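You operate a simulated robot arm through the tools that you are given. There is no shell and no other tool.

Carry out the task below with a simulated robot arm. There is one attempt and no reset: what you move stays moved.

TASK
Shut and latch the gate, then lower the platform to the floor on inch.
Fine: the mode dial goes back to lift.

It is judged by the outcome, as a careful person would: the job done as asked, and still so three seconds after it is handed in. It fails if anything else is knocked over, pushed out of place, dropped, spilled or broken.

THE ROBOT
A 7-joint arm with a three-finger gripper, fixed in place. Base frame: the origin is at the foot of the arm, x ahead of it, y to its left, z up. Readings come in mm, rad, newtons and seconds.
Its first joint turns from -2.897 to 2.897 rad. Payload 2.69 kg.
The tool frame sits at the grasp point between the pads (the TCP): z along the fingers, y along the line on which they close. The tips reach 30 mm beyond it. The gripper opens to 128 mm. The gripper's body begins 117 mm behind the TCP.
Orientation is told as [roll, pitch, yaw] about the base's x, y, z axes, in that order, counted from this pose: with the fingers straight down and closing along the base's y, the tool's x points along the base's -x, its y along +y and its z along -z.

THE INTERFACE
- The arm moves only by the tool send_rows. Its argument "moves" is a list that holds one entry, the list of rows, each a list of 6 numbers: the shift along the tool's x, y, z in m, then the turn, a rotation vector about the tool's x, y, z in rad. In form: [[[x, y, z, ax, ay, az], ...]]. A call has 1 to 20 rows; each row is the pose to reach, as a shift and turn from the pose commanded when the call began, along the tool's axes at that moment. "grip" is the opening in per cent of the stroke, from 0 (shut) to 100 (fully open), set as the call begins (left out, the last holds). Each row takes 0.2 s and may step no farther than 50 mm and 0.15 rad from the row before; otherwise, or with a gripper value out of range, the whole call is refused. Where a pose cannot be reached the arm comes as near as it can. A force on the tool above 90 N (or 10 N above the force at the start of the call, whichever is more), or a blocked arm, ends the call early, and 0.2 s more pass. Each finger halts on what it meets, pressing with about 34 N; the grip force reading is that of the motor and also rises with nothing between the fingers. The clock runs only during rows and for 0.2 s after the last one: add rows that repeat a pose to give the fingers time. The reply holds the time, the measured pose of the TCP, the force on the tool along the base axes, the opening and the grip force, in the units named above and with some noise, with the torque about the TCP (base axes, N m) and any sound that the robot's microphone picked up.
- Cameras (640 x 400 px; columns grow to the right, rows downward): "scene" is fixed at [48.7, -651, 1411.6]; the picture's right is [0.69, -0.72, 0.00], its down [-0.27, -0.26, -0.93] and it looks along [0.67, 0.64, -0.37] (base axes); focal length 362 px, centre (320, 200). "wrist" rides on the gripper at [58, 54, -131] in the tool frame; the picture's right is [-0.68, 0.74, 0.00], its down [-0.62, -0.57, -0.55] and it looks along [-0.40, -0.37, 0.84] (tool axes); focal length 234 px, centre (320, 200). There is no depth. A picture from a camera that has moved, and an enlarged one, comes with that camera's place and axes in the base frame and with its lens.
- snapshot(camera): a new picture of that camera. No time passes.
- raise_lower(by): slides the trunk up (or, below 0, down) by that many mm; the arm rides with it, the base frame stays. It gives what a move gives, with no picture.
- inspect(camera, box): a new picture of the part [left, top, right, bottom] of that camera's present view, enlarged. No time passes.
- finish_job(): hands the job in; it is judged then, once.

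Places have to be worked out from the pictures, the camera data and where the tool is seen. Open the gripper and draw the arm clear of the work before you hand the job in, unless the task says otherwise.

The tools are called after "Call:" as name(argument=value, ...) on one line, values as JSON. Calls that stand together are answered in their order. send_rows: Moves the arm, as the interface text tells. Its arguments: {"type":"object","properties":{"moves":{"type":"array","items":{"type":"array","items":{"type":"array","items":{"type":"number"}}}},"grip":{"type":"number"}},"required":["moves"]} The other tools are called the same way: raise_lower (by) slides the trunk up or down; snapshot (camera) takes a picture; inspect (camera, box) takes an enlarged picture of a part of a camera's view; finish_job () hands the job in.

At the start:

```text
t: 0.0
ee_pos: [657.1, -239.1, 1217.1]
tool_rot: [0.0, 0.001, -0.001]
force: [0.2, 0.3, -0.2]
moment: [-0.03, 0.0, -0.03]
opening: 127.9
gripper_force: 0.1
trunk travel left (down, up): [-150.0, 200.0]
```

scene: 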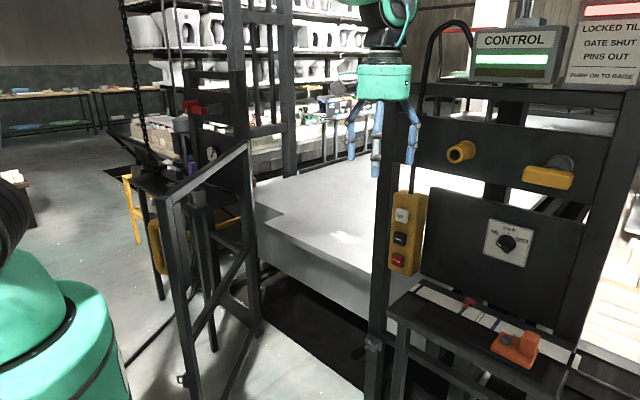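
wrist: 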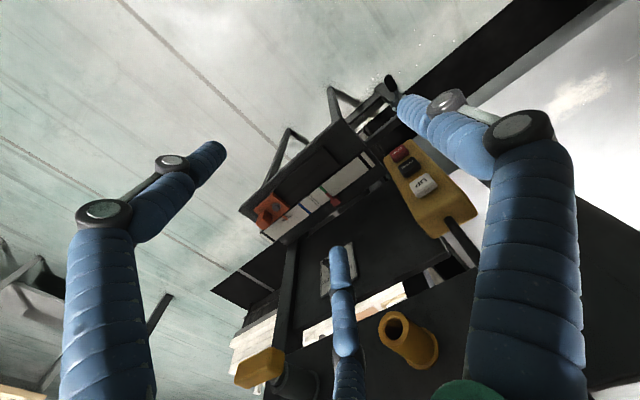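

I start by looking closely at the panel, the sign and the gate before moving anything.

Call:
inspect(camera="scene", box=[380, 0, 640, 162])

Call:
inspect(camera="scene", box=[360, 180, 620, 342])

Call:
inspect(camera="scene", box=[100, 80, 300, 205])

Call:
inspect(camera="scene", box=[80, 180, 400, 400])

```text
2.46 times, centred on (510, 81) of scene
camera zoom: at [48.7, -651.0, 1411.6], right [0.69, -0.72, 0.0], down [-0.27, -0.26, -0.93], along [0.67, 0.64, -0.37], focal length 891 px, centre (-148, 493)
```

zoom: 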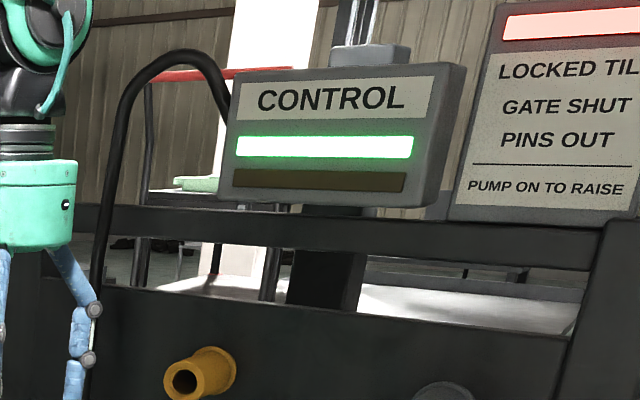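

```text
2.46 times, centred on (490, 261) of scene
camera zoom: at [48.7, -651.0, 1411.6], right [0.69, -0.72, 0.0], down [-0.27, -0.26, -0.93], along [0.67, 0.64, -0.37], focal length 891 px, centre (-98, 50)
```

zoom: 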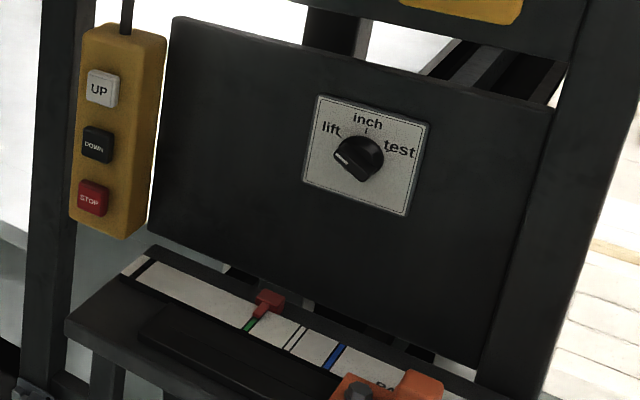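

```text
3.20 times, centred on (200, 142) of scene
camera zoom: at [48.7, -651.0, 1411.6], right [0.69, -0.72, 0.0], down [-0.27, -0.26, -0.93], along [0.67, 0.64, -0.37], focal length 1158 px, centre (704, 384)
```

zoom: 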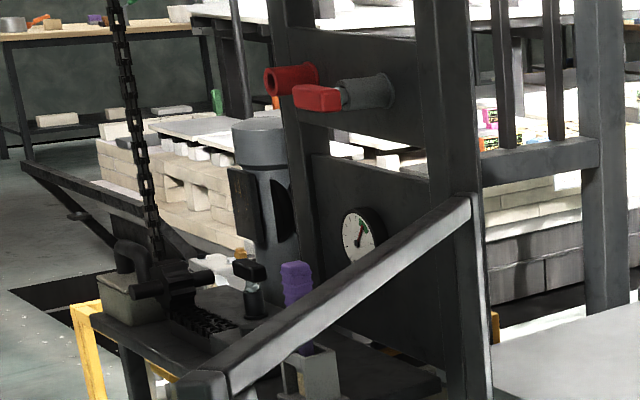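

```text
1.82 times, centred on (240, 290) of scene
camera zoom: at [48.7, -651.0, 1411.6], right [0.69, -0.72, 0.0], down [-0.27, -0.26, -0.93], along [0.67, 0.64, -0.37], focal length 658 px, centre (466, 36)
```

zoom: 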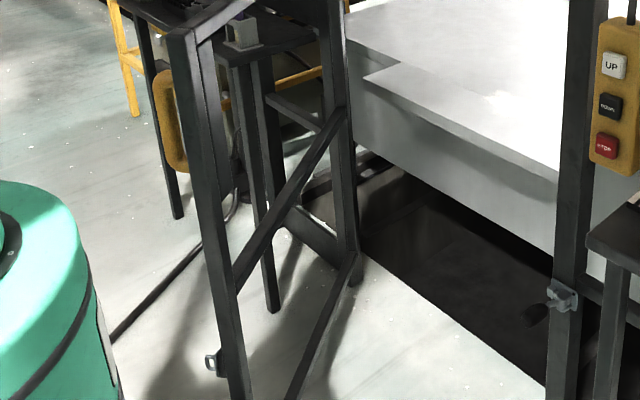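

The dial, the pendant, a yellow socket and a handle triangulate to x≈860–930 mm in front of me, and the gate stands open on the left. I'll zoom in on the details that matter: the shelf scale, the latch, the red and yellow pins, the sign.

Call:
inspect(camera="scene", box=[400, 270, 590, 390])

Call:
inspect(camera="scene", box=[340, 310, 420, 360])

Call:
inspect(camera="scene", box=[160, 90, 260, 153])

Call:
inspect(camera="scene", box=[420, 120, 600, 233])

Call:
inspect(camera="scene", box=[160, 350, 240, 400])

Call:
inspect(camera="wrist", box=[200, 60, 520, 260])

Call:
inspect(camera="scene", box=[560, 0, 640, 100])

```text
3.33 times, centred on (495, 330) of scene
camera zoom: at [48.7, -651.0, 1411.6], right [0.69, -0.72, 0.0], down [-0.27, -0.26, -0.93], along [0.67, 0.64, -0.37], focal length 1206 px, centre (-263, -233)
```

zoom: 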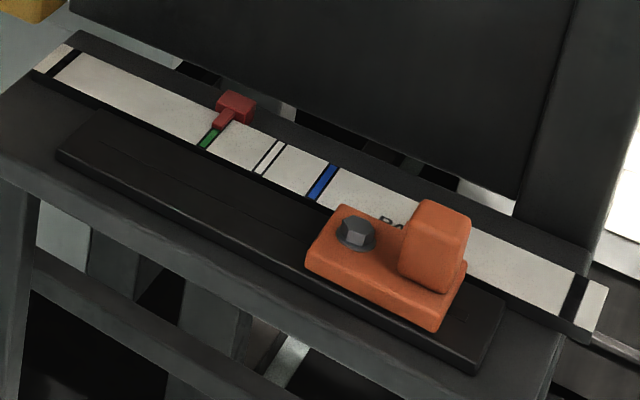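

```text
8.00 times, centred on (380, 335) of scene
camera zoom: at [48.7, -651.0, 1411.6], right [0.69, -0.72, 0.0], down [-0.27, -0.26, -0.93], along [0.67, 0.64, -0.37], focal length 2896 px, centre (-160, -880)
```

zoom: 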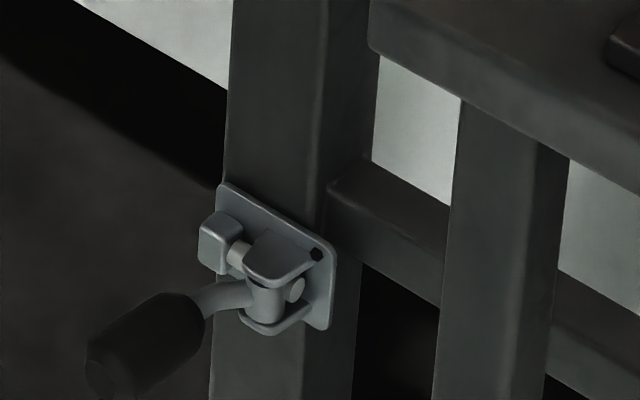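

```text
6.35 times, centred on (210, 122) of scene
camera zoom: at [48.7, -651.0, 1411.6], right [0.69, -0.72, 0.0], down [-0.27, -0.26, -0.93], along [0.67, 0.64, -0.37], focal length 2298 px, centre (1018, 698)
```

zoom: 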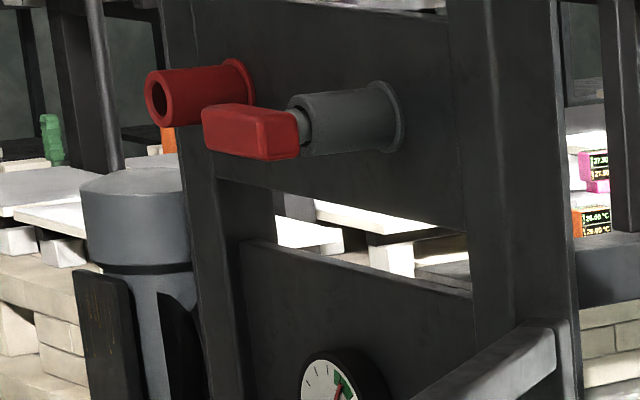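

```text
3.54 times, centred on (510, 176) of scene
camera zoom: at [48.7, -651.0, 1411.6], right [0.69, -0.72, 0.0], down [-0.27, -0.26, -0.93], along [0.67, 0.64, -0.37], focal length 1281 px, centre (-353, 283)
```

zoom: 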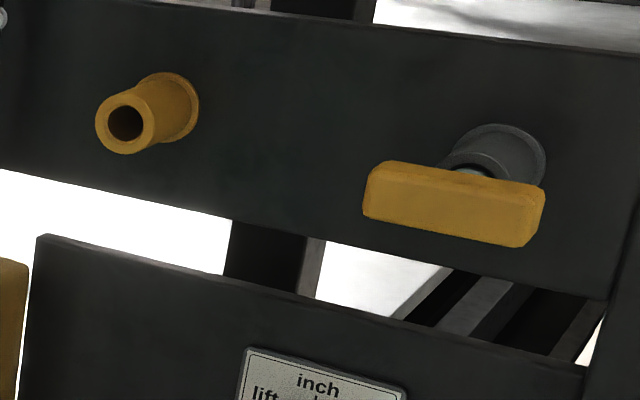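

```text
8.00 times, centred on (200, 375) of scene
camera zoom: at [48.7, -651.0, 1411.6], right [0.69, -0.72, 0.0], down [-0.27, -0.26, -0.93], along [0.67, 0.64, -0.37], focal length 2896 px, centre (1280, -1200)
```

zoom: 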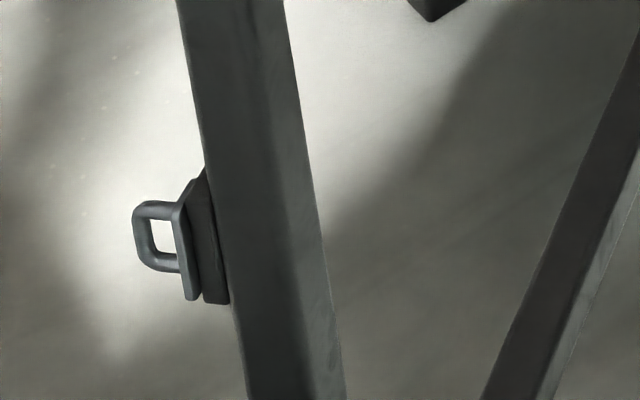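

```text
2.00 times, centred on (360, 160) of wrist
camera zoom: at [598.0, -184.7, 1348.6], right [0.68, 0.74, 0.0], down [0.62, -0.57, 0.55], along [0.4, -0.37, -0.84], focal length 468 px, centre (240, 280)
```

zoom: 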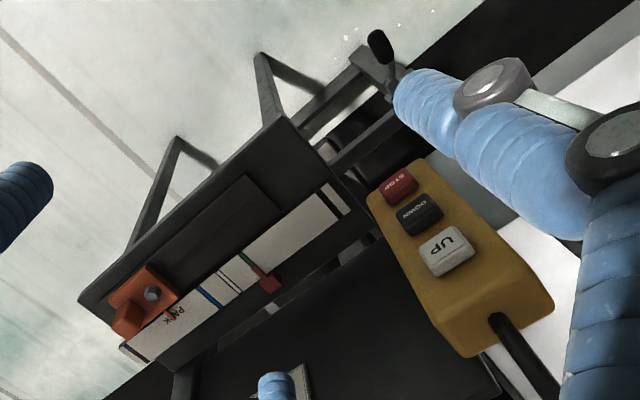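

```text
4.00 times, centred on (600, 50) of scene
camera zoom: at [48.7, -651.0, 1411.6], right [0.69, -0.72, 0.0], down [-0.27, -0.26, -0.93], along [0.67, 0.64, -0.37], focal length 1448 px, centre (-800, 800)
```

zoom: 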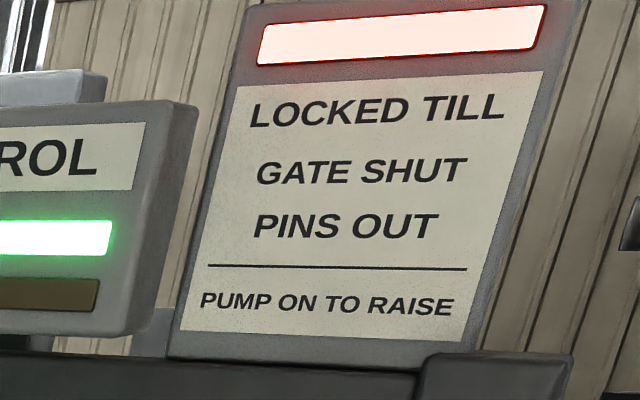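

The gate (hinge near x≈905, y≈605; free stile near 380, 205) stands about 57° open. Its staple would meet the lever latch near (905, −95, 465), and the sign's red lamp reads locked. I'll swing the arm left and down through clear space so the wrist camera can see the latch.

Call:
send_rows(moves=[[[0, 0.04, 0.02, 0, 0, 0], [0, 0.08, 0.045, 0, 0, 0], [0, 0.12, 0.07, 0, 0, 0], [0, 0.16, 0.095, 0, 0, 0], [0, 0.2, 0.12, 0, 0, 0], [0, 0.24, 0.145, 0, 0, 0], [0, 0.28, 0.17, 0, 0, 0], [0, 0.32, 0.2, 0, 0, 0]]])

Call:
snapshot(camera="wrist")

Call:
snapshot(camera="scene")

```text
t: 1.8
ee_pos: [656.7, 81.5, 1018.3]
tool_rot: [0.0, 0.0, 0.0]
force: [0.1, -0.2, -0.7]
moment: [0.06, -0.05, 0.0]
opening: 128.1
gripper_force: 0.0
trunk travel left (down, up): [-150.0, 200.0]
```

```text
taken
camera wrist: at [598.2, 136.4, 1149.5], right [0.68, 0.74, 0.0], down [0.62, -0.57, 0.55], along [0.4, -0.37, -0.84], focal length 234 px, centre (320, 200)
```

wrist: 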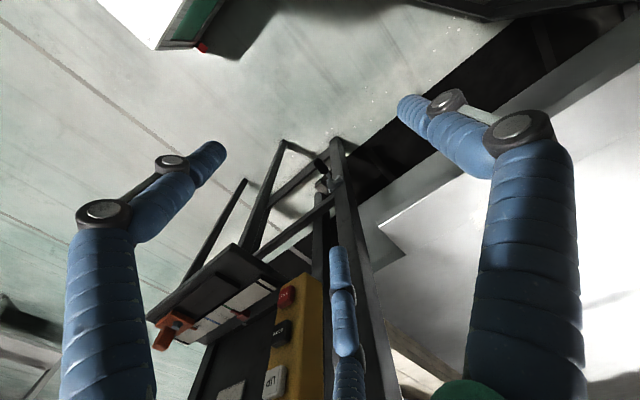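

```text
taken
```

scene: 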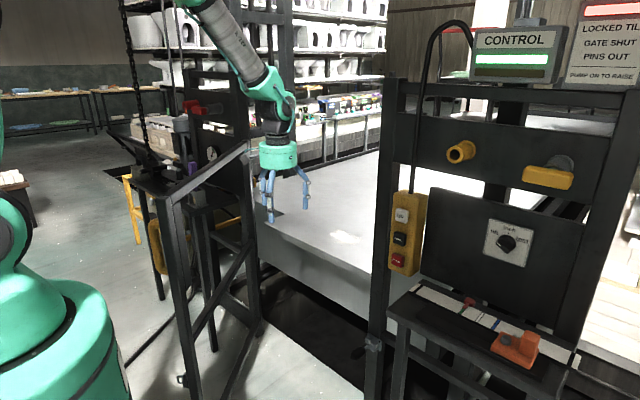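

The latch post and lever are in view near wrist pixel (330, 180). The gripper looks like three jointed fingers, so I'll zoom in on the latch and the fingers before relying on the gripper's shape.

Call:
inspect(camera="wrist", box=[280, 125, 400, 200])

Call:
inspect(camera="scene", box=[220, 120, 340, 240])

Call:
inspect(camera="scene", box=[320, 300, 480, 400])

```text
5.33 times, centred on (340, 162) of wrist
camera zoom: at [598.2, 136.4, 1149.5], right [0.68, 0.74, 0.0], down [0.62, -0.57, 0.55], along [0.4, -0.37, -0.84], focal length 1249 px, centre (213, 400)
```

zoom: 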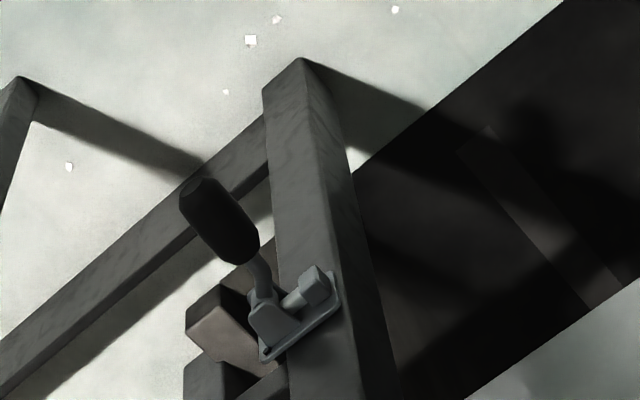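

```text
3.33 times, centred on (280, 180) of scene
camera zoom: at [48.7, -651.0, 1411.6], right [0.69, -0.72, 0.0], down [-0.27, -0.26, -0.93], along [0.67, 0.64, -0.37], focal length 1206 px, centre (453, 267)
```

zoom: 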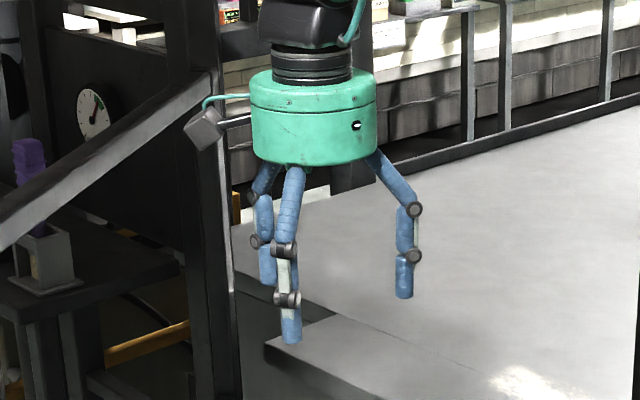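

```text
4.00 times, centred on (400, 350) of scene
camera zoom: at [48.7, -651.0, 1411.6], right [0.69, -0.72, 0.0], down [-0.27, -0.26, -0.93], along [0.67, 0.64, -0.37], focal length 1448 px, centre (0, -400)
```

zoom: 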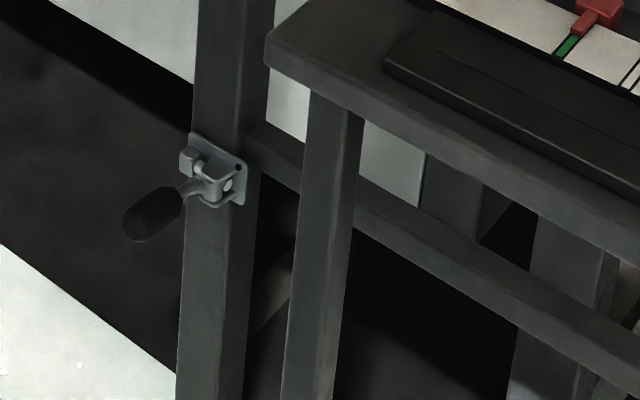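

The latch is a plate on the post's front face, with a bolt running along y and a black-knobbed lever. I'll close the gripper here in free air to see how these fingers actually move.

Call:
send_rows(moves=[[[0, 0, 0, 0, 0, 0], [0, 0, 0, 0, 0, 0], [0, 0, 0, 0, 0, 0], [0, 0, 0, 0, 0, 0]]], grip=0)

Call:
snapshot(camera="wrist")

Call:
inspect(camera="scene", box=[220, 100, 340, 240])

```text
t: 2.8
ee_pos: [656.9, 82.4, 1018.0]
tool_rot: [0.0, 0.0, 0.0]
force: [-0.4, 0.3, -0.4]
moment: [-0.01, 0.01, 0.0]
opening: 2.0
gripper_force: 31.6
trunk travel left (down, up): [-150.0, 200.0]
```

```text
taken
camera wrist: at [598.3, 136.1, 1149.7], right [0.68, 0.74, 0.0], down [0.62, -0.57, 0.55], along [0.4, -0.37, -0.84], focal length 234 px, centre (320, 200)
```

wrist: 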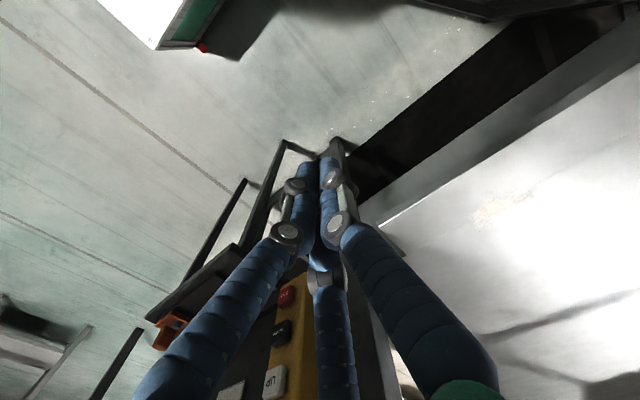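

```text
2.86 times, centred on (280, 170) of scene
camera zoom: at [48.7, -651.0, 1411.6], right [0.69, -0.72, 0.0], down [-0.27, -0.26, -0.93], along [0.67, 0.64, -0.37], focal length 1034 px, centre (434, 286)
```

zoom: 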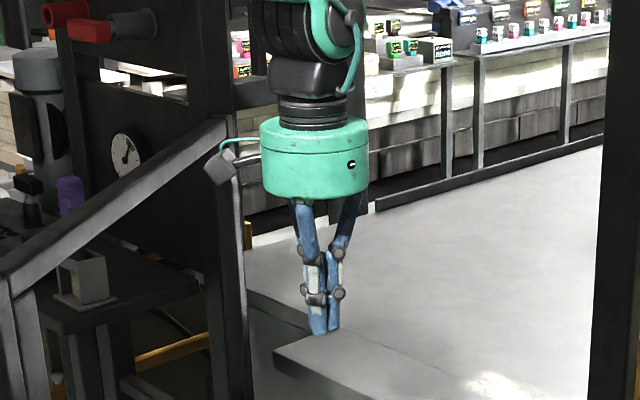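

All three fingers close to a bunch at the tool point, so a closed gripper makes a good pushing finger. Next I rise above the gate's top rail (about z 1110) and cross to its far side, looking again before going down.

Call:
send_rows(moves=[[[0, 0, -0.045, 0, 0, 0], [0, 0, -0.09, 0, 0, 0], [0, 0, -0.135, 0, 0, 0], [0, 0, -0.18, 0, 0, 0], [0, 0, -0.22, 0, 0, 0], [0.036, 0.024, -0.22, 0, 0, 0], [0.073, 0.048, -0.22, 0, 0, 0], [0.11, 0.072, -0.22, 0, 0, 0], [0.146, 0.096, -0.22, 0, 0, 0], [0.183, 0.12, -0.22, 0, 0, 0], [0.22, 0.145, -0.22, 0, 0, 0], [0.257, 0.17, -0.22, 0, 0, 0], [0.294, 0.195, -0.22, 0, 0, 0], [0.33, 0.22, -0.22, 0, 0, 0]]])

Call:
snapshot(camera="wrist")

Call:
snapshot(camera="scene")

```text
t: 5.8
ee_pos: [325.9, 301.1, 1238.3]
tool_rot: [0.0, 0.001, 0.0]
force: [0.6, 0.1, -0.1]
moment: [0.0, 0.0, 0.01]
opening: 2.1
gripper_force: 31.6
trunk travel left (down, up): [-150.0, 200.0]
```

```text
taken
camera wrist: at [267.2, 355.3, 1369.4], right [0.68, 0.74, 0.0], down [0.62, -0.57, 0.55], along [0.4, -0.37, -0.84], focal length 234 px, centre (320, 200)
```

wrist: 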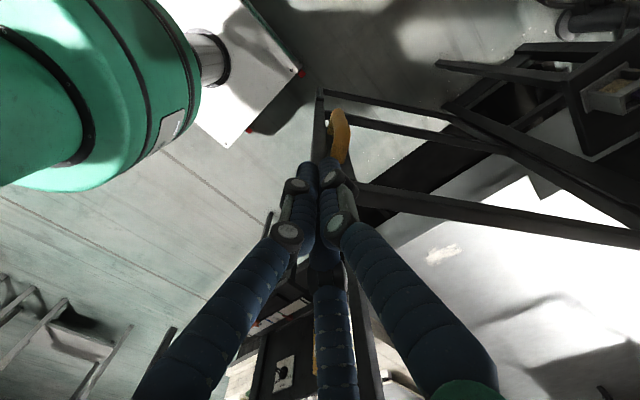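

```text
taken
```

scene: 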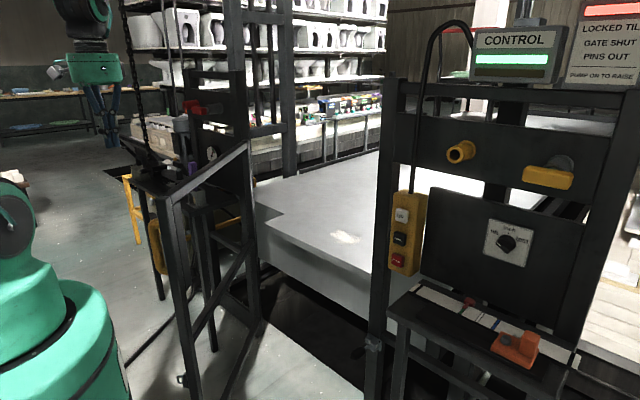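

I'm past the gate's free end, still above it. A yellow object shows near the gate's outer side, so I'll zoom in on that and on the free stile before descending.

Call:
inspect(camera="wrist", box=[290, 60, 480, 180])

Call:
inspect(camera="scene", box=[100, 130, 280, 242])

Call:
inspect(camera="scene", box=[100, 230, 280, 342])

Call:
inspect(camera="wrist", box=[400, 20, 640, 170])

```text
3.33 times, centred on (385, 120) of wrist
camera zoom: at [267.2, 355.3, 1369.4], right [0.68, 0.74, 0.0], down [0.62, -0.57, 0.55], along [0.4, -0.37, -0.84], focal length 781 px, centre (103, 467)
```

zoom: 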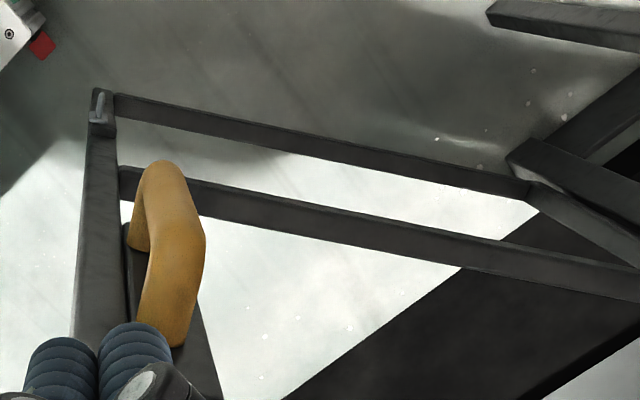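

```text
3.56 times, centred on (190, 186) of scene
camera zoom: at [48.7, -651.0, 1411.6], right [0.69, -0.72, 0.0], down [-0.27, -0.26, -0.93], along [0.67, 0.64, -0.37], focal length 1287 px, centre (782, 250)
```

zoom: 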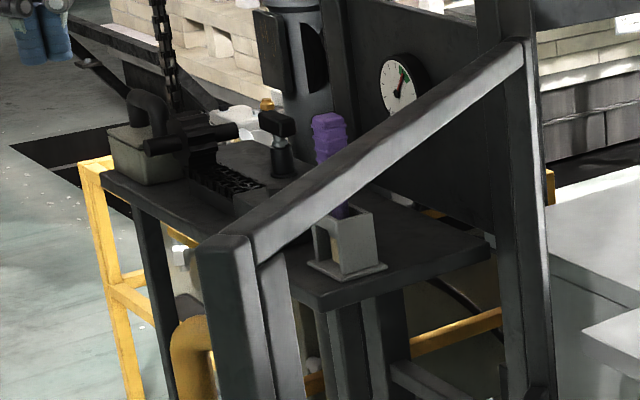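

```text
3.56 times, centred on (190, 286) of scene
camera zoom: at [48.7, -651.0, 1411.6], right [0.69, -0.72, 0.0], down [-0.27, -0.26, -0.93], along [0.67, 0.64, -0.37], focal length 1287 px, centre (782, -106)
```

zoom: 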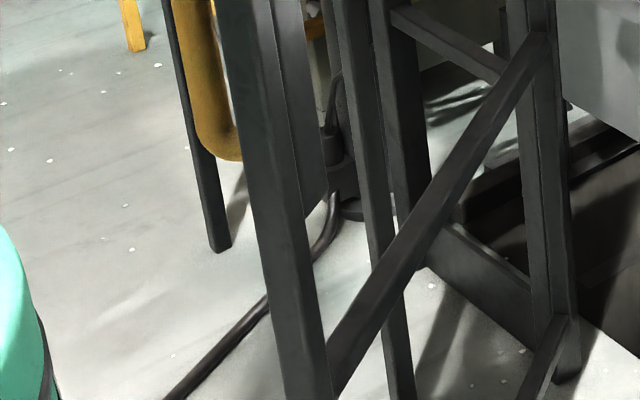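

```text
2.67 times, centred on (520, 95) of wrist
camera zoom: at [267.2, 355.3, 1369.4], right [0.68, 0.74, 0.0], down [0.62, -0.57, 0.55], along [0.4, -0.37, -0.84], focal length 624 px, centre (-213, 480)
```

zoom: 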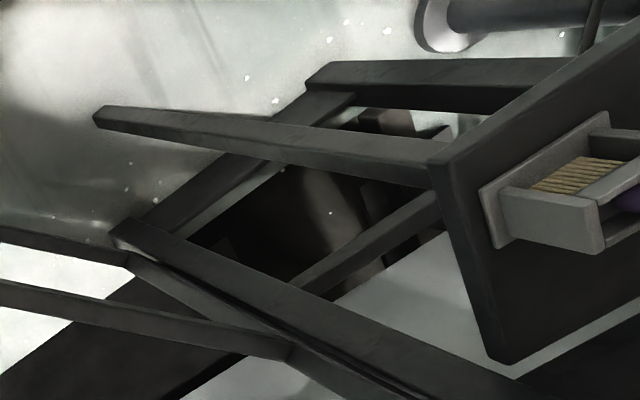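

I can place more of the gate now:

| Part | Estimated position (mm) |
|---|---|
| Yellow D-handle bar, on the outer face | (378, 310), z 830–985 |
| Staple | (358, 265, 456) |
| Free stile | (378, 207) |
| Gate top | z≈1080 |

I'm about 105 mm off the outer face and will go down to z≈1045. That keeps the tips above the handle and below the gate top.

Call:
send_rows(moves=[[[0, 0, 0.04, 0, 0, 0], [0, 0, 0.08, 0, 0, 0], [0, 0, 0.12, 0, 0, 0], [0, 0, 0.16, 0, 0, 0], [0, 0, 0.193, 0, 0, 0]]])

Call:
inspect(camera="scene", box=[60, 80, 280, 220])

Call:
snapshot(camera="wrist")

```text
t: 7.0
ee_pos: [326.3, 299.9, 1043.8]
tool_rot: [0.002, -0.001, 0.0]
force: [0.3, -0.3, 0.9]
moment: [0.03, -0.01, 0.01]
opening: 1.9
gripper_force: 31.3
trunk travel left (down, up): [-150.0, 200.0]
```

```text
2.86 times, centred on (170, 150) of scene
camera zoom: at [48.7, -651.0, 1411.6], right [0.69, -0.72, 0.0], down [-0.27, -0.26, -0.93], along [0.67, 0.64, -0.37], focal length 1034 px, centre (749, 343)
```

zoom: 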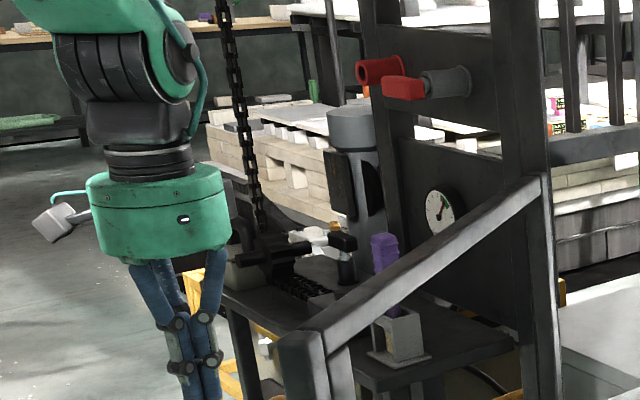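

```text
taken
camera wrist: at [267.8, 354.2, 1175.2], right [0.68, 0.74, 0.0], down [0.62, -0.57, 0.55], along [0.4, -0.37, -0.84], focal length 234 px, centre (320, 200)
```

wrist: 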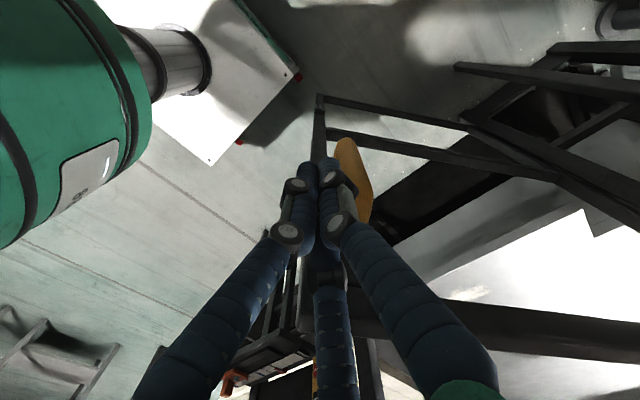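

The fist is clear of the gate and its tips are above the handle. I'll close in on the outer face of the free stile, push about 12° along the closing arc, and then check that the gate follows.

Call:
send_rows(moves=[[[-0.0122, -0.0158, 0, 0, 0, 0], [-0.0245, -0.0316, 0, 0, 0, 0], [-0.0342, -0.0443, 0, 0, 0, 0], [-0.042, -0.0545, 0, 0, 0, 0], [-0.0567, -0.0737, 0, 0, 0, 0], [-0.0706, -0.0917, 0, 0, 0, 0], [-0.0851, -0.1093, 0, 0, 0, 0], [-0.1001, -0.1261, 0, 0, 0, 0], [-0.1159, -0.1426, 0, 0, 0, 0], [-0.1321, -0.1585, 0, 0, 0, 0]]])

Call:
snapshot(camera="scene")

Call:
snapshot(camera="wrist")

```text
t: 9.2
ee_pos: [458.5, 143.1, 1044.6]
tool_rot: [0.0, 0.0, 0.001]
force: [-0.6, -0.8, -0.7]
moment: [0.0, -0.01, 0.01]
opening: 2.3
gripper_force: 31.0
trunk travel left (down, up): [-150.0, 200.0]
```

```text
taken
```

scene: 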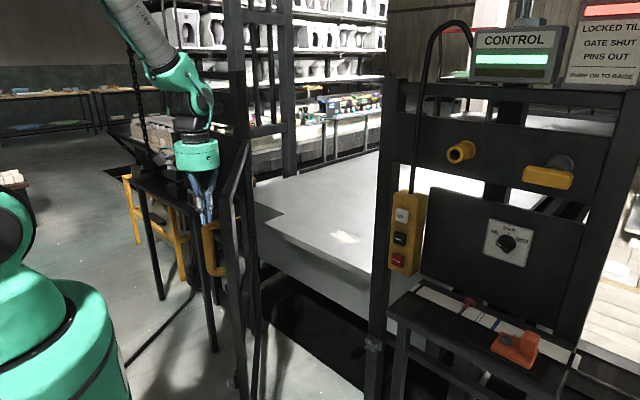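

```text
taken
camera wrist: at [400.2, 197.5, 1175.9], right [0.68, 0.74, 0.0], down [0.62, -0.57, 0.55], along [0.4, -0.37, -0.84], focal length 234 px, centre (320, 200)
```

wrist: 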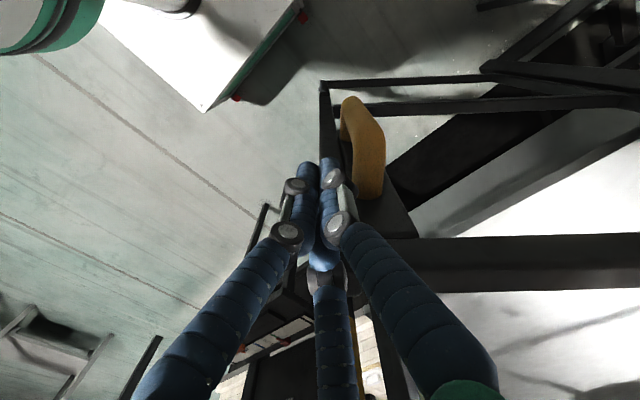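

The gate follows freely with almost no force. I'll keep pushing along the arc at the same gentle pace to about 16° open.

Call:
send_rows(moves=[[[-0.0168, -0.0153, 0, 0, 0, 0], [-0.0341, -0.0301, 0, 0, 0, 0], [-0.0519, -0.0442, 0, 0, 0, 0], [-0.0703, -0.0576, 0, 0, 0, 0], [-0.089, -0.0704, 0, 0, 0, 0], [-0.1081, -0.0826, 0, 0, 0, 0], [-0.1277, -0.094, 0, 0, 0, 0], [-0.1478, -0.1048, 0, 0, 0, 0], [-0.1682, -0.115, 0, 0, 0, 0], [-0.1889, -0.1243, 0, 0, 0, 0], [-0.2099, -0.133, 0, 0, 0, 0], [-0.2313, -0.1408, 0, 0, 0, 0]]])

Call:
snapshot(camera="scene")

Call:
snapshot(camera="wrist")

```text
t: 11.8
ee_pos: [691.0, 1.0, 1044.6]
tool_rot: [0.001, 0.003, 0.0]
force: [-0.5, 0.1, -0.2]
moment: [0.0, -0.02, 0.03]
opening: 2.2
gripper_force: 31.3
trunk travel left (down, up): [-150.0, 200.0]
```

```text
taken
```

scene: 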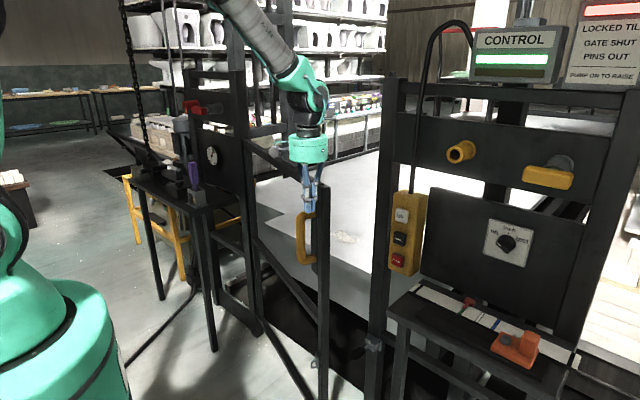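

```text
taken
camera wrist: at [632.2, 55.2, 1175.8], right [0.68, 0.74, 0.0], down [0.62, -0.57, 0.55], along [0.4, -0.37, -0.84], focal length 234 px, centre (320, 200)
```

wrist: 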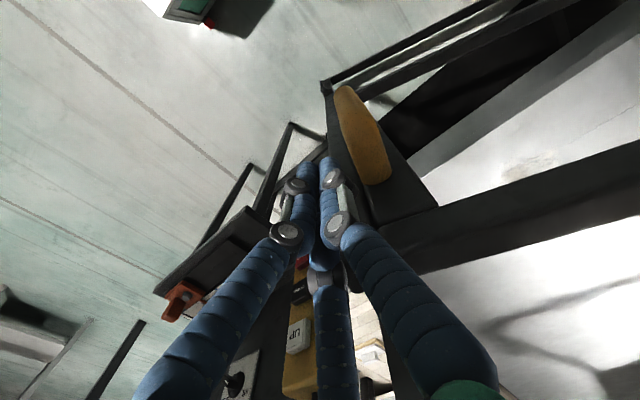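

The gate is about 16° from shut. I'll bring it to roughly 6° slowly and check how the staple lines up with the latch bolt before the last bit.

Call:
send_rows(moves=[[[-0.0215, -0.0072, 0, 0, 0, 0], [-0.0433, -0.0136, 0, 0, 0, 0], [-0.0654, -0.0192, 0, 0, 0, 0], [-0.0875, -0.0241, 0, 0, 0, 0], [-0.1, -0.0265, 0, 0, 0, 0], [-0.1099, -0.0281, 0, 0, 0, 0]]])

Call:
snapshot(camera="scene")

Call:
inspect(camera="scene", box=[320, 310, 420, 372])

Call:
inspect(camera="wrist", box=[260, 60, 420, 160])

```text
t: 13.2
ee_pos: [800.7, -27.5, 1045.5]
tool_rot: [-0.001, 0.002, -0.001]
force: [0.5, -0.3, -1.7]
moment: [0.02, -0.07, 0.03]
opening: 2.2
gripper_force: 31.6
trunk travel left (down, up): [-150.0, 200.0]
```

```text
taken
```

scene: 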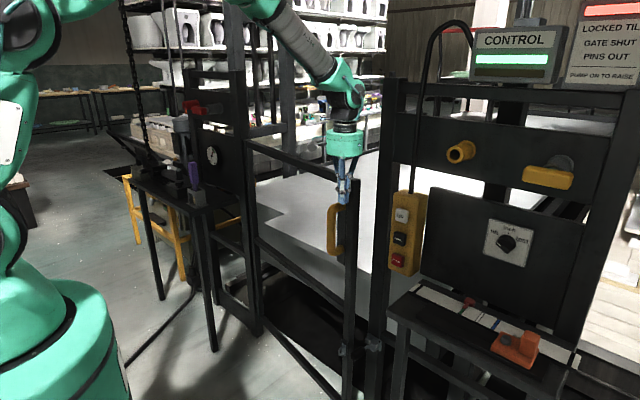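

```text
6.40 times, centred on (370, 341) of scene
camera zoom: at [48.7, -651.0, 1411.6], right [0.69, -0.72, 0.0], down [-0.27, -0.26, -0.93], along [0.67, 0.64, -0.37], focal length 2316 px, centre (0, -702)
```

zoom: 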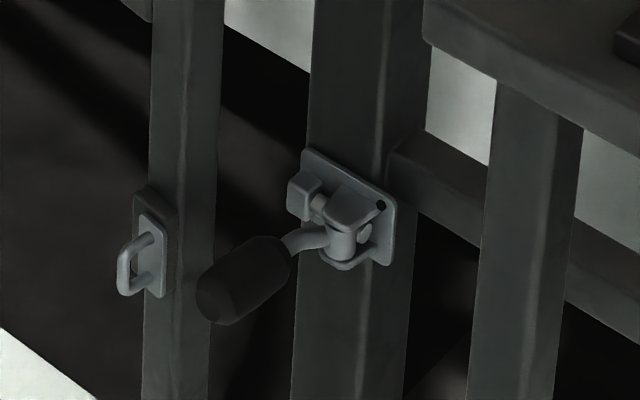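

```text
4.00 times, centred on (340, 110) of wrist
camera zoom: at [742.0, 26.9, 1176.0], right [0.68, 0.74, 0.0], down [0.62, -0.57, 0.55], along [0.4, -0.37, -0.84], focal length 937 px, centre (240, 560)
```

zoom: 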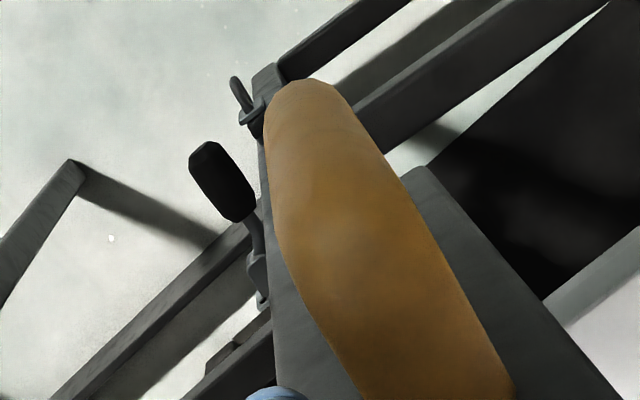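

The staple is approaching the latch at the matching height and the bolt isn't in its way. I'll push the last few degrees slowly and watch the force.

Call:
send_rows(moves=[[[-0.0112, -0.0017, 0, 0, 0, 0], [-0.0224, -0.0033, 0, 0, 0, 0], [-0.0337, -0.0046, 0, 0, 0, 0], [-0.045, -0.0059, 0, 0, 0, 0], [-0.054, -0.0067, 0, 0, 0, 0], [-0.061, -0.0073, 0, 0, 0, 0], [-0.067, -0.0076, 0, 0, 0, 0]]])

Call:
snapshot(camera="scene")

Call:
inspect(camera="scene", box=[320, 310, 420, 372])

```text
t: 14.8
ee_pos: [866.2, -33.4, 1043.8]
tool_rot: [0.0, 0.003, 0.001]
force: [0.0, 0.7, -0.2]
moment: [0.0, 0.01, 0.0]
opening: 2.2
gripper_force: 31.5
trunk travel left (down, up): [-150.0, 200.0]
```

```text
taken
```

scene: 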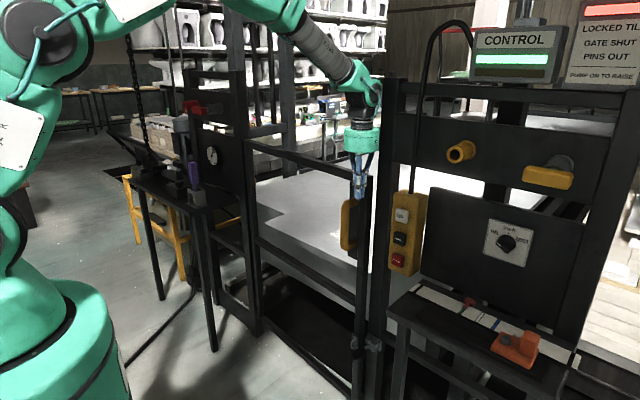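

```text
6.40 times, centred on (370, 341) of scene
camera zoom: at [48.7, -651.0, 1411.6], right [0.69, -0.72, 0.0], down [-0.27, -0.26, -0.93], along [0.67, 0.64, -0.37], focal length 2316 px, centre (0, -702)
```

zoom: 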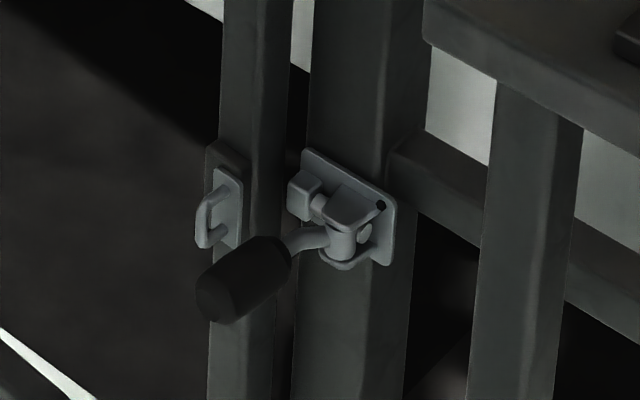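

The gate is nearly shut, but the staple still sits about 45 mm in front of the bolt's line. I keep pushing straight in with small steps until it meets its stop.

Call:
send_rows(moves=[[[-0.007, 0, 0, 0, 0, 0], [-0.014, 0, 0, 0, 0, 0], [-0.021, 0, 0, 0, 0, 0], [-0.028, 0, 0, 0, 0, 0]]])

Call:
inspect(camera="scene", box=[320, 310, 420, 372])

Call:
snapshot(camera="wrist")

```text
t: 15.8
ee_pos: [888.4, -19.7, 1044.0]
tool_rot: [0.0, 0.006, 0.012]
force: [-18.2, 45.8, 7.2]
moment: [-8.52, -3.55, 1.03]
opening: 1.9
gripper_force: 31.1
trunk travel left (down, up): [-150.0, 200.0]
stopped in row 4: the force on the tool passed its limit at 97 N (the readings are from after the stop); the commanded pose is now the measured one
```

```text
6.40 times, centred on (370, 341) of scene
camera zoom: at [48.7, -651.0, 1411.6], right [0.69, -0.72, 0.0], down [-0.27, -0.26, -0.93], along [0.67, 0.64, -0.37], focal length 2316 px, centre (0, -702)
```

zoom: 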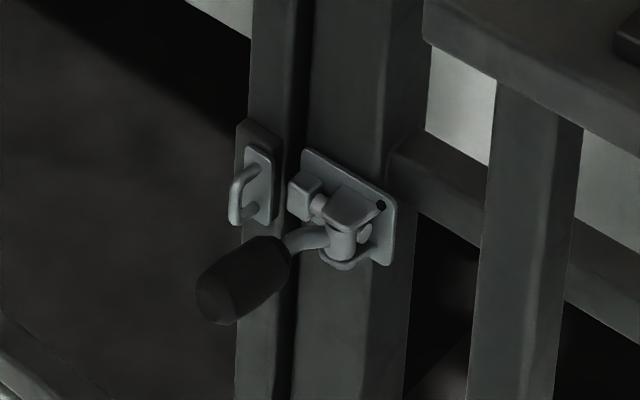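

```text
taken
camera wrist: at [829.8, 34.1, 1175.2], right [0.67, 0.74, 0.0], down [0.63, -0.56, 0.55], along [0.4, -0.37, -0.84], focal length 234 px, centre (320, 200)
```

wrist: 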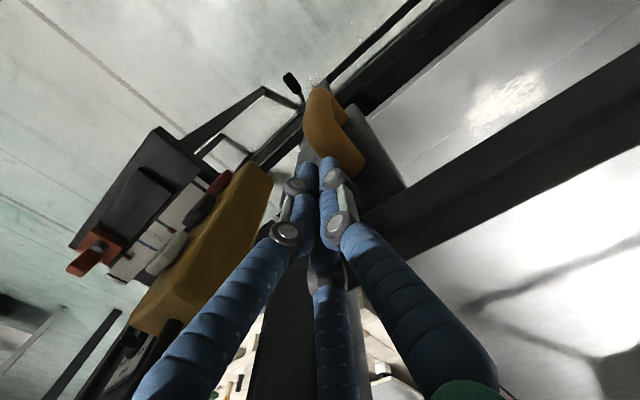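

The fist touched the latch post: the tool was pushed +y with 46 N on its −y side. The staple still needs about 18 mm. I'll back off, shift 80 mm toward the hinge, staying above the handle, and push again there.

Call:
send_rows(moves=[[[0.012, 0.003, 0, 0, 0, 0], [0.025, 0.01, 0, 0, 0, 0], [0.025, 0.045, 0, 0, 0, 0], [0.025, 0.08, 0, 0, 0, 0], [0.012, 0.08, 0, 0, 0, 0], [0.004, 0.08, 0, 0, 0, 0], [-0.002, 0.08, 0, 0, 0, 0], [-0.007, 0.08, 0, 0, 0, 0], [-0.011, 0.08, 0, 0, 0, 0]]])

Call:
inspect(camera="scene", box=[320, 310, 420, 372])

Call:
inspect(camera="scene", box=[300, 100, 460, 220])

```text
t: 17.8
ee_pos: [899.0, 54.6, 1042.8]
tool_rot: [0.005, 0.006, 0.007]
force: [-0.2, 0.3, 0.4]
moment: [0.01, 0.02, -0.03]
opening: 2.2
gripper_force: 31.3
trunk travel left (down, up): [-150.0, 200.0]
```

```text
6.40 times, centred on (370, 341) of scene
camera zoom: at [48.7, -651.0, 1411.6], right [0.69, -0.72, 0.0], down [-0.27, -0.26, -0.93], along [0.67, 0.64, -0.37], focal length 2316 px, centre (0, -702)
```

zoom: 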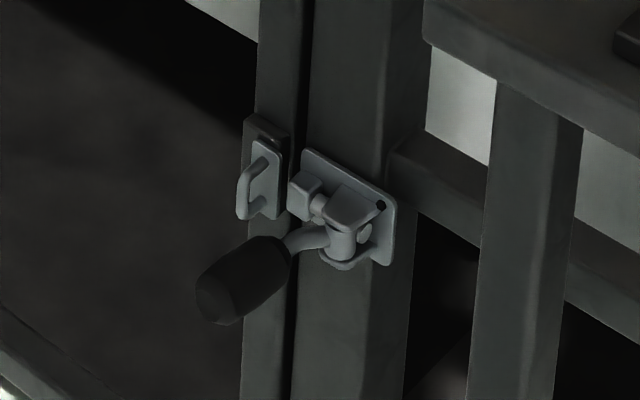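

```text
3.33 times, centred on (380, 160) of scene
camera zoom: at [48.7, -651.0, 1411.6], right [0.69, -0.72, 0.0], down [-0.27, -0.26, -0.93], along [0.67, 0.64, -0.37], focal length 1206 px, centre (120, 333)
```

zoom: 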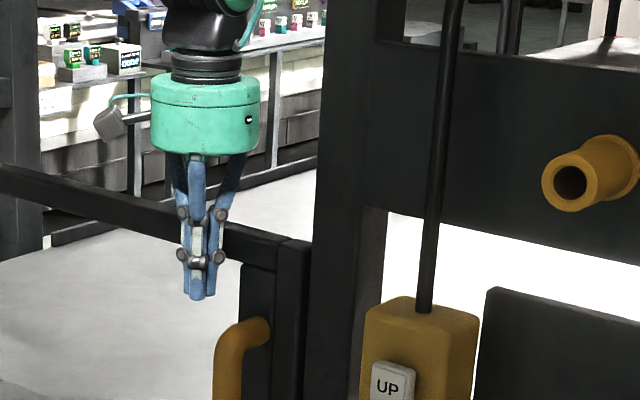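

The gate moved a little further and there's no resistance yet. I'll push on in small steps until it seats.

Call:
send_rows(moves=[[[-0.004, 0, 0, 0, 0, 0], [-0.008, 0, 0, 0, 0, 0], [-0.012, 0, 0, 0, 0, 0], [-0.016, 0, 0, 0, 0, 0], [-0.02, 0, 0, 0, 0, 0]]])

Call:
inspect(camera="scene", box=[320, 310, 420, 372])

Call:
snapshot(camera="scene")

```text
t: 19.0
ee_pos: [915.4, 53.2, 1043.0]
tool_rot: [0.004, 0.01, 0.007]
force: [-43.0, -0.1, 7.0]
moment: [-0.02, -1.73, -0.34]
opening: 2.0
gripper_force: 31.0
trunk travel left (down, up): [-150.0, 200.0]
```

```text
6.40 times, centred on (370, 341) of scene
camera zoom: at [48.7, -651.0, 1411.6], right [0.69, -0.72, 0.0], down [-0.27, -0.26, -0.93], along [0.67, 0.64, -0.37], focal length 2316 px, centre (0, -702)
```

zoom: 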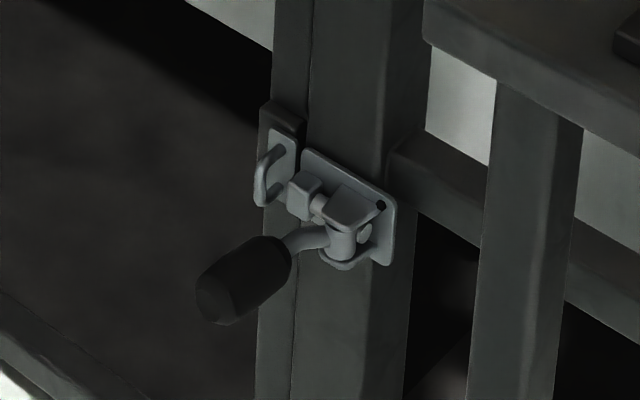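

```text
taken
```

scene: 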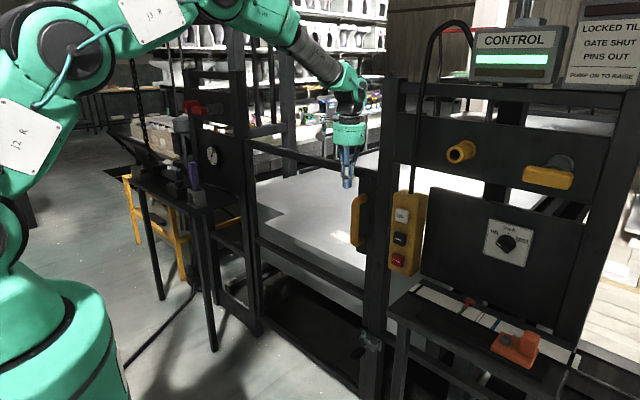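

At −43 N on x the gate is seated against its stop and the staple lines up with the bolt. I'll back away slowly and check that the gate stays put. Then I'll drop in front of the latch, tilting the tool forward so the wrist camera can look at it.

Call:
send_rows(moves=[[[0.01, 0, 0, 0, 0, 0], [0.03, 0, 0, 0, 0, 0], [0.07, 0, 0, 0, 0, 0], [0.11, 0, 0, 0, 0, 0], [0.15, -0.02, 0, 0, 0, 0], [0.195, -0.04, 0, 0, 0, 0], [0.2, -0.05, 0.045, 0, 0, 0], [0.2, -0.06, 0.09, 0, 0, 0], [0.2, -0.07, 0.135, 0, 0, 0], [0.2, -0.075, 0.18, 0, 0, 0], [0.2, -0.075, 0.225, 0, 0, 0], [0.2, -0.075, 0.27, 0, 0, 0]]])

Call:
snapshot(camera="scene")

Call:
snapshot(camera="wrist")

```text
t: 21.6
ee_pos: [719.6, -22.6, 772.9]
tool_rot: [0.004, 0.006, 0.007]
force: [-0.3, 0.2, 0.9]
moment: [-0.02, 0.06, -0.02]
opening: 1.9
gripper_force: 30.8
trunk travel left (down, up): [-150.0, 200.0]
```

```text
taken
```

scene: 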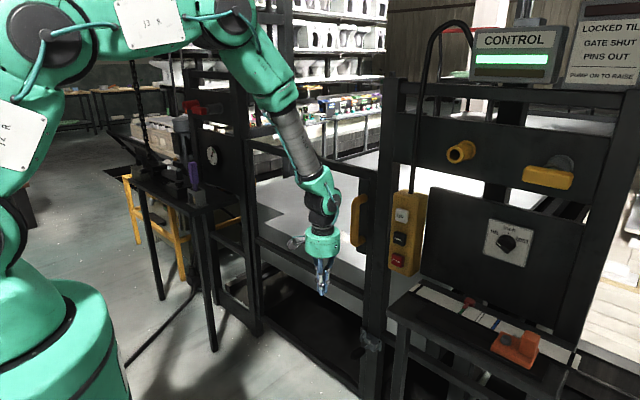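

```text
taken
camera wrist: at [661.0, 31.6, 903.7], right [0.67, 0.74, 0.0], down [0.62, -0.56, 0.54], along [0.4, -0.37, -0.84], focal length 234 px, centre (320, 200)
```

wrist: 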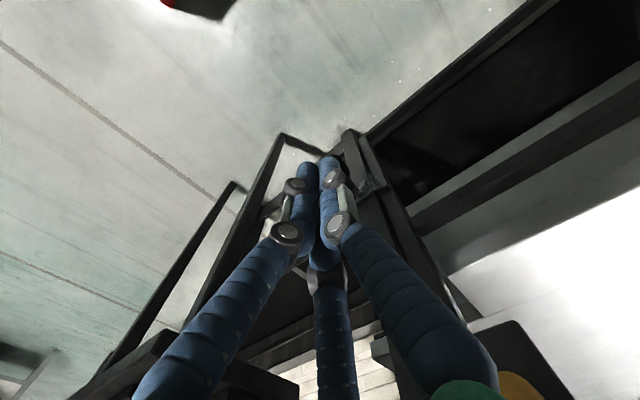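

The gate stays shut on its own. I'll open the fingers to clear the view, go down to about z 520 and tilt 45° forward to look at the latch from the front.

Call:
send_rows(moves=[[[0, 0, 0.036, 0, -0.112, 0], [0, 0, 0.072, 0, -0.224, 0], [0, 0, 0.108, 0, -0.336, 0], [0, 0, 0.144, 0, -0.448, 0], [0, 0, 0.18, 0, -0.56, 0], [0, 0, 0.216, 0, -0.672, 0], [0, 0, 0.252, 0, -0.785, 0]]], grip=100)

Call:
snapshot(camera="wrist")

Call:
snapshot(camera="scene")

```text
t: 23.4
ee_pos: [680.6, 24.6, 509.3]
tool_rot: [0.283, -0.67, 0.099]
force: [0.1, 0.2, -0.7]
moment: [0.02, -0.01, 0.06]
opening: 128.0
gripper_force: 0.1
out of reach, approached as far as the arm can: row 4, 5, 6, 7
trunk travel left (down, up): [-150.0, 200.0]
stopped in row 7: the arm was blocked; the commanded pose is now the measured one
```

```text
taken
camera wrist: at [546.7, 27.5, 584.3], right [0.33, 0.74, 0.58], down [0.32, -0.67, 0.67], along [0.89, -0.03, -0.46], focal length 234 px, centre (320, 200)
```

wrist: 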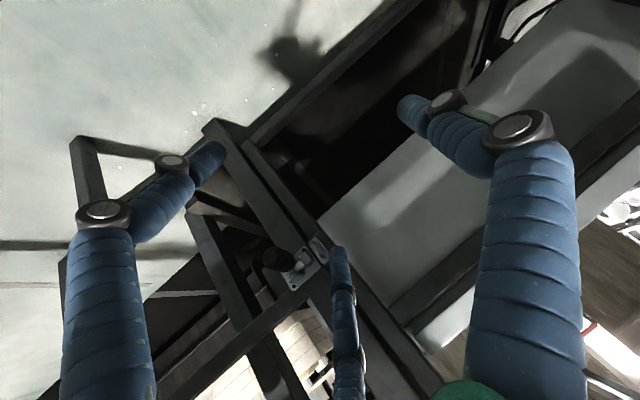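

```text
taken
```

scene: 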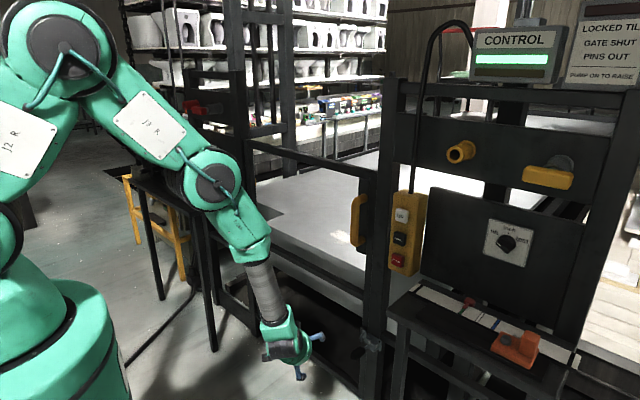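

The tilt reached a joint limit, but the latch is in view near wrist pixel (300, 265), so I zoom in on it.

Call:
inspect(camera="wrist", box=[240, 215, 360, 290])

Call:
inspect(camera="scene", box=[340, 315, 410, 360])

```text
5.33 times, centred on (300, 252) of wrist
camera zoom: at [546.7, 27.5, 584.3], right [0.33, 0.74, 0.58], down [0.32, -0.67, 0.67], along [0.89, -0.03, -0.46], focal length 1249 px, centre (427, -80)
```

zoom: 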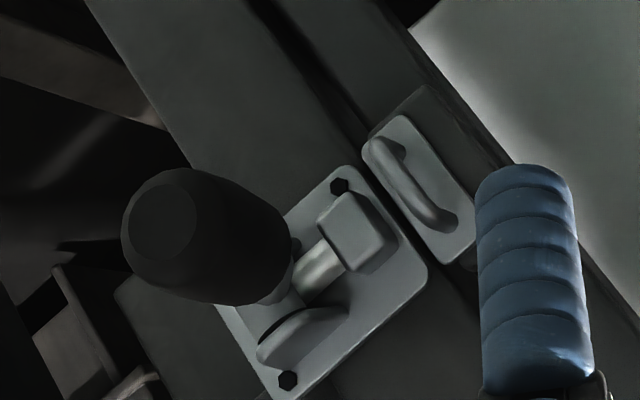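

```text
8.89 times, centred on (375, 338) of scene
camera zoom: at [48.7, -651.0, 1411.6], right [0.69, -0.72, 0.0], down [-0.27, -0.26, -0.93], along [0.67, 0.64, -0.37], focal length 3217 px, centre (-169, -1022)
```

zoom: 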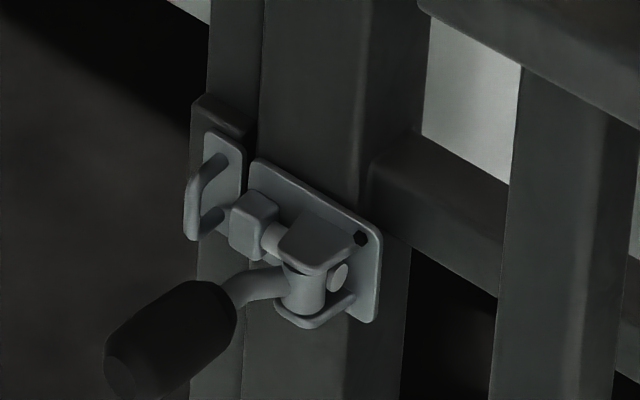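

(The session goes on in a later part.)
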